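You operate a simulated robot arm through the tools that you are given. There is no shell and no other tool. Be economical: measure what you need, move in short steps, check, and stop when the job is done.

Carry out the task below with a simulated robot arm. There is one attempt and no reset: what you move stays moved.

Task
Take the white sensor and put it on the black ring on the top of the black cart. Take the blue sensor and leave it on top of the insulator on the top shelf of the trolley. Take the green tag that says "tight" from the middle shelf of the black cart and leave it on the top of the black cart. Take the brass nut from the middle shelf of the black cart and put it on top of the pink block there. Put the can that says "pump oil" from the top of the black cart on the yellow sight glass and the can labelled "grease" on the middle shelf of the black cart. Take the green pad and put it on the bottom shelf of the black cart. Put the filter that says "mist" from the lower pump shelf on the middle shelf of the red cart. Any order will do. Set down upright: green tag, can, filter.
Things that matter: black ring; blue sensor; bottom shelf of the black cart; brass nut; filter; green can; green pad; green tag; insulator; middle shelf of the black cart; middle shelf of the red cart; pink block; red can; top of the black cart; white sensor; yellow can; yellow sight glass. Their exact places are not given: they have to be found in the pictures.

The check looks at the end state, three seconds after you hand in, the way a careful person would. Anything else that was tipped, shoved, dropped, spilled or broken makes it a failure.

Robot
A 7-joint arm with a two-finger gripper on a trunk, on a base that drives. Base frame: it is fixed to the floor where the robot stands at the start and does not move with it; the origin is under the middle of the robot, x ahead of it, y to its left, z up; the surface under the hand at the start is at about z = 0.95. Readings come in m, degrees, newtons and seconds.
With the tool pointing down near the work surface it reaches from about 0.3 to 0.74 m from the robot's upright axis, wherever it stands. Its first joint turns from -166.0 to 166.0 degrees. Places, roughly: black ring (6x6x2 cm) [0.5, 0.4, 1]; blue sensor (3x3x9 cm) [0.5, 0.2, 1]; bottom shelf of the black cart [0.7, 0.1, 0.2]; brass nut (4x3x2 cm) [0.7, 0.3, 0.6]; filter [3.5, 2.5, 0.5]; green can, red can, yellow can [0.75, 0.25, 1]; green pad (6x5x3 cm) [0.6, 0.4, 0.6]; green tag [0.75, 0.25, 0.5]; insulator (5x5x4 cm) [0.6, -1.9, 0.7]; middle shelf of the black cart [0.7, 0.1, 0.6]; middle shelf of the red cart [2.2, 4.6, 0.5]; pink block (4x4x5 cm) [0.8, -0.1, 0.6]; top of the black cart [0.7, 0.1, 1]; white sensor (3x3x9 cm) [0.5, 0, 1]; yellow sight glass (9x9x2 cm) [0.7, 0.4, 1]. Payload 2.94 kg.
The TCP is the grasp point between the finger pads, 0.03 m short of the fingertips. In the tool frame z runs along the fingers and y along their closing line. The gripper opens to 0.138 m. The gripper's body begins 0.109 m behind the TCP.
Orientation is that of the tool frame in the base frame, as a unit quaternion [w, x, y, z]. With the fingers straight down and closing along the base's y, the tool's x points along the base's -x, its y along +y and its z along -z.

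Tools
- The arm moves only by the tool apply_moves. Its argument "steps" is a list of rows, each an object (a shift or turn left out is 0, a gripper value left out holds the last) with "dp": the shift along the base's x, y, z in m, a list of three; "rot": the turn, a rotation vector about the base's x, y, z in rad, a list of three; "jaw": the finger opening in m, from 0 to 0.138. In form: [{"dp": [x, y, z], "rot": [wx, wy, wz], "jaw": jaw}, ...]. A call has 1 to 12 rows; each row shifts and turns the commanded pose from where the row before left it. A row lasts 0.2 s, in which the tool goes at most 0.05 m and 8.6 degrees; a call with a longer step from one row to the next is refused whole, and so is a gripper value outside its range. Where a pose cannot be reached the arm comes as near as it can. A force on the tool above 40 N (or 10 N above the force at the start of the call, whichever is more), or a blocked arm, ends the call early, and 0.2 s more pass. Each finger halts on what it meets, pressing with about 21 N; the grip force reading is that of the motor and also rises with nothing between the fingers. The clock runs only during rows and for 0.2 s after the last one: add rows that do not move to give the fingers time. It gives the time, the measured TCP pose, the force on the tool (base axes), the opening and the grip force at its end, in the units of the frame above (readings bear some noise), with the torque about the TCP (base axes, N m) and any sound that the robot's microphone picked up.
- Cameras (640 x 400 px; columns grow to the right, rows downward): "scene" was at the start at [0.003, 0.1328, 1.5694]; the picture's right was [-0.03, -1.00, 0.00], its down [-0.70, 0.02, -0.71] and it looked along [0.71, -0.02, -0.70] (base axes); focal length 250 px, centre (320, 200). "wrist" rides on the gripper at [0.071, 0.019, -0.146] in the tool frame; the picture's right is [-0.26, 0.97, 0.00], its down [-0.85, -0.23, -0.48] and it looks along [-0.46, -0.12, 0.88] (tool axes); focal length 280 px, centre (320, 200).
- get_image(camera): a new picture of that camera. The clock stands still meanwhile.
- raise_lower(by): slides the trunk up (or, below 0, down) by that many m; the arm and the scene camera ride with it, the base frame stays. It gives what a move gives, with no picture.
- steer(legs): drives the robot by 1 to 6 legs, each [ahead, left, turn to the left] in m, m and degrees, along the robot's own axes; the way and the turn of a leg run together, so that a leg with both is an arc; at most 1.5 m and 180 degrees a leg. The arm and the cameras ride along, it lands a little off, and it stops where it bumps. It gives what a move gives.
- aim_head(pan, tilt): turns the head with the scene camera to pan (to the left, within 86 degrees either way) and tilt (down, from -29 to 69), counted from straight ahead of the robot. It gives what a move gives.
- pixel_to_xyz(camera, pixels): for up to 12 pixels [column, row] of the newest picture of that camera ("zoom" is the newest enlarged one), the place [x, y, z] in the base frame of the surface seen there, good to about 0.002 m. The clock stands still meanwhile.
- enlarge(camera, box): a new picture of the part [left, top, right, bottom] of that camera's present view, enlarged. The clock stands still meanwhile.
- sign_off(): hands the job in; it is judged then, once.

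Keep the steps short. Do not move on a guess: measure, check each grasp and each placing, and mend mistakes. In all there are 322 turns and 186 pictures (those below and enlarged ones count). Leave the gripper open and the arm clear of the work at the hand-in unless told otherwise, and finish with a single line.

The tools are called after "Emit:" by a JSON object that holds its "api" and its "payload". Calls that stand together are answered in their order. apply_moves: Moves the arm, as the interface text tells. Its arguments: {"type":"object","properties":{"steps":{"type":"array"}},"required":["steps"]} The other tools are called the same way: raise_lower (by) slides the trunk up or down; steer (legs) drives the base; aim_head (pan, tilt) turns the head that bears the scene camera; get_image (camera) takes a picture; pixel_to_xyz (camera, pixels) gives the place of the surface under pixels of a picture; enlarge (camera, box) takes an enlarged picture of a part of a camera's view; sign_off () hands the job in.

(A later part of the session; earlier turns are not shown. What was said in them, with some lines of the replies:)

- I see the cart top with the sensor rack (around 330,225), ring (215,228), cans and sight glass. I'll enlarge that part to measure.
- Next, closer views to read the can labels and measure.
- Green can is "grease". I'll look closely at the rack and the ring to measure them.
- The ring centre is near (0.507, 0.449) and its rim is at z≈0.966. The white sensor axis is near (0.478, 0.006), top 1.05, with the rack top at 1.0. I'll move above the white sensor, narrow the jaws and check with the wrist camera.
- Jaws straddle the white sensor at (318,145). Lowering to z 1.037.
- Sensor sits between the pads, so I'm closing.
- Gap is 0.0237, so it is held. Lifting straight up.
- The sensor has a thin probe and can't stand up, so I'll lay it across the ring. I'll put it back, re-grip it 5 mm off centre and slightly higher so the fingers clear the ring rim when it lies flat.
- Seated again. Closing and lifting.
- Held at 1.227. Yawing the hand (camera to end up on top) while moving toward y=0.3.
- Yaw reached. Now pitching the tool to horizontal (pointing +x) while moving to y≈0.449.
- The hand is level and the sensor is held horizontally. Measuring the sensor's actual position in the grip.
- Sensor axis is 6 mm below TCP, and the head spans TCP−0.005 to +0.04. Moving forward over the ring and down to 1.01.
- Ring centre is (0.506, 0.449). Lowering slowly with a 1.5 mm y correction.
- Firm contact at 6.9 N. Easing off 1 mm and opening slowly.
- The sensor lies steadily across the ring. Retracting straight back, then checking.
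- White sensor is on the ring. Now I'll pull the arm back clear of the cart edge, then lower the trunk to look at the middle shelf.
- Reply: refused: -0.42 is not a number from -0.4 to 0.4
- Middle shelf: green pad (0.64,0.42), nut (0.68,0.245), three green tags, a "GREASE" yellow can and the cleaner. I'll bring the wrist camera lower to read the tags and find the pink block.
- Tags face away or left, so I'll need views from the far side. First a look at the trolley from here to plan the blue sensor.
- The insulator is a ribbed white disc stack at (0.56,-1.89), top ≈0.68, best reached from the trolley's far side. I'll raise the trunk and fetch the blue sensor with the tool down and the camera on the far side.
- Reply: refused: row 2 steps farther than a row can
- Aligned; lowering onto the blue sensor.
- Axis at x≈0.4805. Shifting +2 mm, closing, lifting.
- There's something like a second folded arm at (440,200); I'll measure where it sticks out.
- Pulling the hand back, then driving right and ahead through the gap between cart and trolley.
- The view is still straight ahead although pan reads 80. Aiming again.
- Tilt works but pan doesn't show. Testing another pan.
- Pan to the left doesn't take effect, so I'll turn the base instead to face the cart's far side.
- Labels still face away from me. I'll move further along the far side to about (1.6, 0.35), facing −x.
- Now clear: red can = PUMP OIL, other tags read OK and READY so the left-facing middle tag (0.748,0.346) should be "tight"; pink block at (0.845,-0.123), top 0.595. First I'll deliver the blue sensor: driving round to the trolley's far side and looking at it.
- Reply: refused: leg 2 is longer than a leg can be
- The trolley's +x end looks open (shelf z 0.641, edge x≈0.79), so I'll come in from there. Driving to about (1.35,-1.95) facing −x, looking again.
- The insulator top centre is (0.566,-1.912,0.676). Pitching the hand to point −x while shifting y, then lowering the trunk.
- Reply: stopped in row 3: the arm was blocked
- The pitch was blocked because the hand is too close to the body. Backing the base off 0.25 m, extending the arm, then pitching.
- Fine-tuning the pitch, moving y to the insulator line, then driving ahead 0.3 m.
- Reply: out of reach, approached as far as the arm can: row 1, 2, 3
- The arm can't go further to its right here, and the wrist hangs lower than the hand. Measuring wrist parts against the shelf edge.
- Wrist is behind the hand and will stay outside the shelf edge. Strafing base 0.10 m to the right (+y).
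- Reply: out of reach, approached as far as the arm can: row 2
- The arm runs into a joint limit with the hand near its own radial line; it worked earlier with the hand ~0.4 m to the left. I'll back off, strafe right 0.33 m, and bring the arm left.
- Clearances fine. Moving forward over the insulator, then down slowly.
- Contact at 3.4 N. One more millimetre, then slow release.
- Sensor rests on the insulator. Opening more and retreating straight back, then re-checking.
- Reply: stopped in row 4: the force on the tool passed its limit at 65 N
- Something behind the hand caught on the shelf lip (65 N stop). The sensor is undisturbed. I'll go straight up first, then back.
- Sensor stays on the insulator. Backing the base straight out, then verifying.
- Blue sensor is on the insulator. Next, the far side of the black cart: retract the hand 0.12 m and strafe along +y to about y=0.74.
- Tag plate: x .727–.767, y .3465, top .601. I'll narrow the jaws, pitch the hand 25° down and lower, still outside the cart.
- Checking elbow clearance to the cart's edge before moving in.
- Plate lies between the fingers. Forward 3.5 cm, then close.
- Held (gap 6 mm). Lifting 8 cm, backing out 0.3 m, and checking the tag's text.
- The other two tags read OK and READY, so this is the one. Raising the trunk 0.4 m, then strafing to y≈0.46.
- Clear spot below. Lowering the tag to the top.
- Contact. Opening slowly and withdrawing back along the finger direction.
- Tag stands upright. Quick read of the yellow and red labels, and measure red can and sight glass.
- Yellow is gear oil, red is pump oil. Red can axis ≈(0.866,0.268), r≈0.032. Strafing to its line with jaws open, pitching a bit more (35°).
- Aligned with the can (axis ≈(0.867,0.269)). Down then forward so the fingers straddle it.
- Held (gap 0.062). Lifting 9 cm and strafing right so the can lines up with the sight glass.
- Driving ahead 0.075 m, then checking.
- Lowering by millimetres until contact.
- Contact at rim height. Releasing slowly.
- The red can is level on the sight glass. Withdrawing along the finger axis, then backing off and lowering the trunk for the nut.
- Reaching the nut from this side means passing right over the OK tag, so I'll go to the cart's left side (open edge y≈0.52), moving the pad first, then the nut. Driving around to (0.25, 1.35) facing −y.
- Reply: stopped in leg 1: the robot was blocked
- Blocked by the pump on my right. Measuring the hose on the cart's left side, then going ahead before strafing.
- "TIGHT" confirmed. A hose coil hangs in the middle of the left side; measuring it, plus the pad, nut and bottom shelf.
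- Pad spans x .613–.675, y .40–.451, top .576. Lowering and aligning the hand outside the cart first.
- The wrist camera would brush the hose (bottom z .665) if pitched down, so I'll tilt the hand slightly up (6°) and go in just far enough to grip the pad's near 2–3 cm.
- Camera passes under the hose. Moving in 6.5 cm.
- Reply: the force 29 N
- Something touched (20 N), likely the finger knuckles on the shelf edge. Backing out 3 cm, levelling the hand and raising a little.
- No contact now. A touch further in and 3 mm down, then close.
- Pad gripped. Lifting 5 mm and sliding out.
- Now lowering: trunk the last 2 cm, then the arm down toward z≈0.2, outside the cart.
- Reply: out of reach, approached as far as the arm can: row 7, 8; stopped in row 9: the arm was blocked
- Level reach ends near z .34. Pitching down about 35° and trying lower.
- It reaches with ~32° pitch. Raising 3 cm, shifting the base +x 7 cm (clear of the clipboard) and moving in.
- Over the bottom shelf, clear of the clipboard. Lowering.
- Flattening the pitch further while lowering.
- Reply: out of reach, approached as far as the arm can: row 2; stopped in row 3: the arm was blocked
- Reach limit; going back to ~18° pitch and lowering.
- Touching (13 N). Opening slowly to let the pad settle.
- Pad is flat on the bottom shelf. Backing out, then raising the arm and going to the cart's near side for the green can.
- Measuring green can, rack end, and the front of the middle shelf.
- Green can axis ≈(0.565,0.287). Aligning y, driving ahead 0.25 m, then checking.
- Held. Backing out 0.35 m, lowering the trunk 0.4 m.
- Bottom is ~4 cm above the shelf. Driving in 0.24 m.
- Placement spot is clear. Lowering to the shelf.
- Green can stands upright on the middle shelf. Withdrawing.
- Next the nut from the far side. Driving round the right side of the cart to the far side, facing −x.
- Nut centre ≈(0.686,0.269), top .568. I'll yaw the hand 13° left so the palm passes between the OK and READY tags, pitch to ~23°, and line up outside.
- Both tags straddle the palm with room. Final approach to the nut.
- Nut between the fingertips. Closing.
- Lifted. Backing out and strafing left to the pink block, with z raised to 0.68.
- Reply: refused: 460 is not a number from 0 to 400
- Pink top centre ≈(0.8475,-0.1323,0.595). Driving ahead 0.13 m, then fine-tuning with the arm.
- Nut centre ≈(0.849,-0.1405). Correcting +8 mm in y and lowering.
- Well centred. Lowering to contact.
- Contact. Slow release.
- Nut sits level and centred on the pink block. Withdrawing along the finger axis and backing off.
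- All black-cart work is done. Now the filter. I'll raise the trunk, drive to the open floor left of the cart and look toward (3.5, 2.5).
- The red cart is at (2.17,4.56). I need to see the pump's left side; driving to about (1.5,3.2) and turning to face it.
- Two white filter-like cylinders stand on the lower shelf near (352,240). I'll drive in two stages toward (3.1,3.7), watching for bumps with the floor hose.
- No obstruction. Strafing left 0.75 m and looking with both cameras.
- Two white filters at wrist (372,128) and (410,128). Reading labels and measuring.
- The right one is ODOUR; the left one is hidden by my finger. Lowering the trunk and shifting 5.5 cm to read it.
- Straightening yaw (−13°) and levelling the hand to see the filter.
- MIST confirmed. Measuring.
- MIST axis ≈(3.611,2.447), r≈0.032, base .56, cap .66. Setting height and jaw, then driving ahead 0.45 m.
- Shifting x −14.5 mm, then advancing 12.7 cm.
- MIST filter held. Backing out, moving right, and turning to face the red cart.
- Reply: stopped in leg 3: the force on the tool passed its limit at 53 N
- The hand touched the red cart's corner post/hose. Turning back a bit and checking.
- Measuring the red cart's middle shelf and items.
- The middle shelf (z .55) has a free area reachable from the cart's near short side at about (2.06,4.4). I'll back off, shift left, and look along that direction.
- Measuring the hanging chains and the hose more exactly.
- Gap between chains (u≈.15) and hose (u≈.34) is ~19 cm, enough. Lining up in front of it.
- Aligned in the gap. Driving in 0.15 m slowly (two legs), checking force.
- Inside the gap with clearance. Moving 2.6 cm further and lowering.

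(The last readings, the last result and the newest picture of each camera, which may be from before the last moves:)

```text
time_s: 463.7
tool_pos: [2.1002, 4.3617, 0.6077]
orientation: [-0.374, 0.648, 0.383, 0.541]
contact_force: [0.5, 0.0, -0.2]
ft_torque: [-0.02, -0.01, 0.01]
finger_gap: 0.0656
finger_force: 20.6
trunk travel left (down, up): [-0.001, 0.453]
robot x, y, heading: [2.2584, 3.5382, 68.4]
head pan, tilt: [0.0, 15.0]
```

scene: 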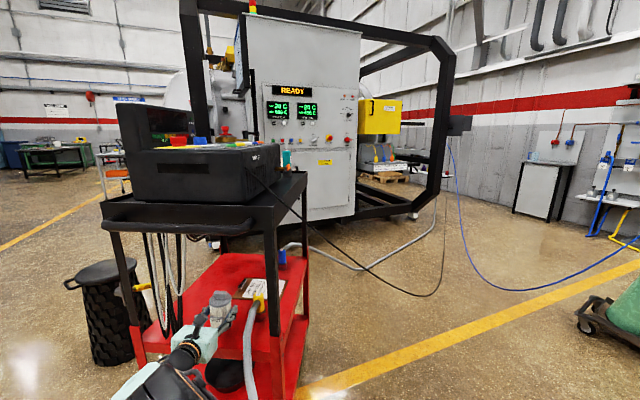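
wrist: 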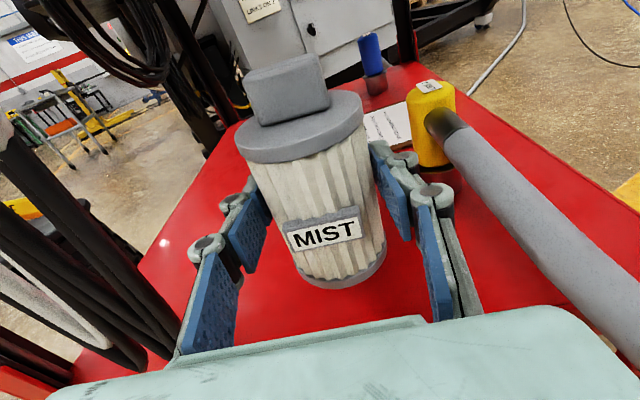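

Emit:
{"api": "apply_moves", "payload": {"steps": [{"dp": [0, 0, -0.002]}, {"dp": [0, 0, -0.001]}, {}]}}

Emit:
{"api": "get_image", "payload": {"camera": "wrist"}}

Emit:
{"api": "pixel_to_xyz", "payload": {"camera": "wrist", "pixels": [[340, 280], [365, 272], [345, 300], [255, 155], [355, 130], [300, 155], [325, 255]]}}

```text
time_s: 464.5
tool_pos: [2.0988, 4.3608, 0.6069]
orientation: [-0.375, 0.648, 0.382, 0.542]
contact_force: [-0.1, -2.0, 10.8]
ft_torque: [-0.25, -0.28, -0.01]
finger_gap: 0.0656
finger_force: 20.7
trunk travel left (down, up): [-0.001, 0.453]
robot x, y, heading: [2.255, 3.5338, 68.5]
head pan, tilt: [0.0, 15.0]
```

```text
21 pictures are left
```

wrist: 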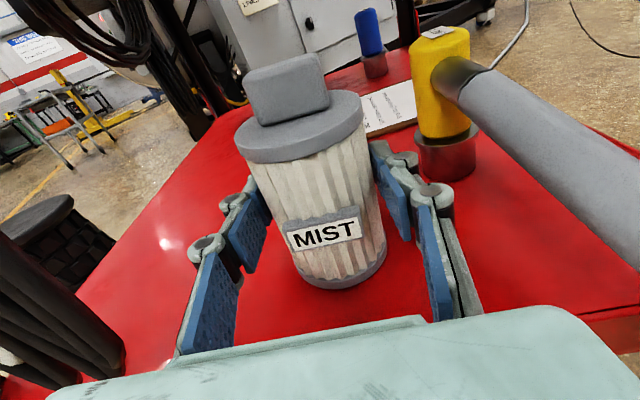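

```text
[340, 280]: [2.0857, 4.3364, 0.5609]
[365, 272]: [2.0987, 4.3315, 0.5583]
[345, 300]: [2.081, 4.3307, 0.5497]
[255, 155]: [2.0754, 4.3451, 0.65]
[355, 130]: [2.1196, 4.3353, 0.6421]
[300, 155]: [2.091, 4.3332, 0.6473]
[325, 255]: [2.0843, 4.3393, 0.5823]
```

Contact 10.8 N on the shelf. Releasing slowly.

Emit:
{"api": "apply_moves", "payload": {"steps": [{"dp": [0, 0, 0.001], "jaw": 0.0675}, {"jaw": 0.069}, {"jaw": 0.072}, {"jaw": 0.078}, {"jaw": 0.082}, {}]}}

Emit:
{"api": "get_image", "payload": {"camera": "wrist"}}

```text
time_s: 465.9
tool_pos: [2.0996, 4.3611, 0.6031]
orientation: [-0.374, 0.648, 0.383, 0.541]
contact_force: [0.0, -0.9, -0.9]
ft_torque: [0.03, 0.01, 0.01]
finger_gap: 0.0819
finger_force: 0.0
trunk travel left (down, up): [-0.001, 0.453]
robot x, y, heading: [2.2506, 3.5378, 68.3]
head pan, tilt: [0.0, 15.0]
```

```text
20 pictures are left
```

wrist: 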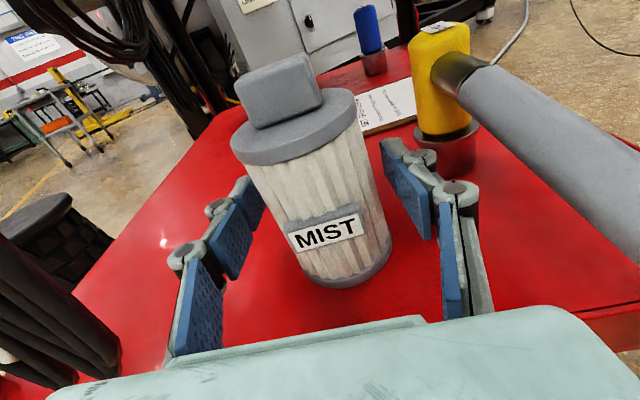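

Filter stands upright. Withdrawing straight back.

Emit:
{"api": "apply_moves", "payload": {"steps": [{"dp": [-0.0123, -0.0274, 0.001]}, {"dp": [-0.0164, -0.0365, 0.004]}, {"dp": [-0.0164, -0.0365, 0.004]}, {"dp": [-0.0164, -0.0365, 0.004]}, {}]}}

Emit:
{"api": "steer", "payload": {"legs": [[-0.3, 0, 0]]}}

Emit:
{"api": "get_image", "payload": {"camera": "wrist"}}

Emit:
{"api": "get_image", "payload": {"camera": "scene"}}

```text
time_s: 467.1
tool_pos: [2.0362, 4.2242, 0.6184]
orientation: [-0.373, 0.648, 0.382, 0.542]
contact_force: [-0.1, 0.0, 0.1]
ft_torque: [0.03, 0.02, 0.0]
finger_gap: 0.0823
finger_force: 0.0
trunk travel left (down, up): [-0.001, 0.453]
robot x, y, heading: [2.2545, 3.541, 68.3]
head pan, tilt: [0.0, 15.0]
```

```text
time_s: 469.1
tool_pos: [1.9269, 3.9479, 0.6175]
orientation: [-0.373, 0.649, 0.383, 0.542]
contact_force: [-0.7, -0.2, -0.3]
ft_torque: [-0.03, -0.02, 0.0]
finger_gap: 0.0819
finger_force: 0.0
trunk travel left (down, up): [-0.001, 0.453]
robot x, y, heading: [2.1441, 3.2618, 68.2]
head pan, tilt: [0.0, 15.0]
```

```text
19 pictures are left
```

wrist: 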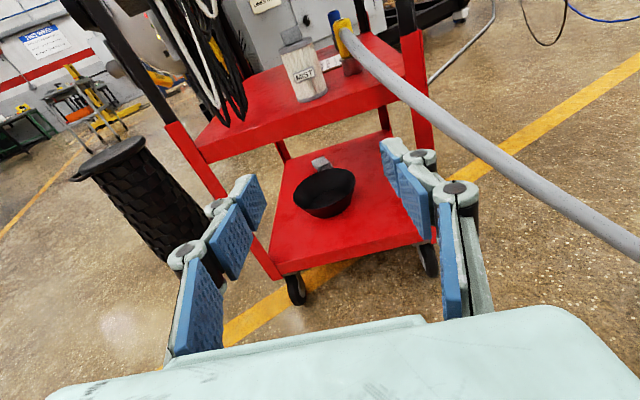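

```text
18 pictures are left
```

scene: 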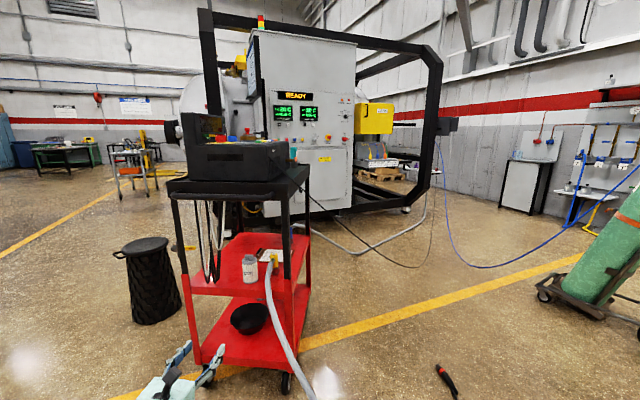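

Everything is placed: the filter stands upright on the red cart's middle shelf, the gripper is open and the arm is clear. Handing in.

Emit:
{"api": "sign_off", "payload": {}}

```text
The job is handed in.
```

All the requested items are in place and the job is handed in. During the work the hand bumped the trolley shelf's edge (65 N) and the red cart's corner (53 N); I saw nothing displaced. I did not look at the blue or white sensor again right before handing in.
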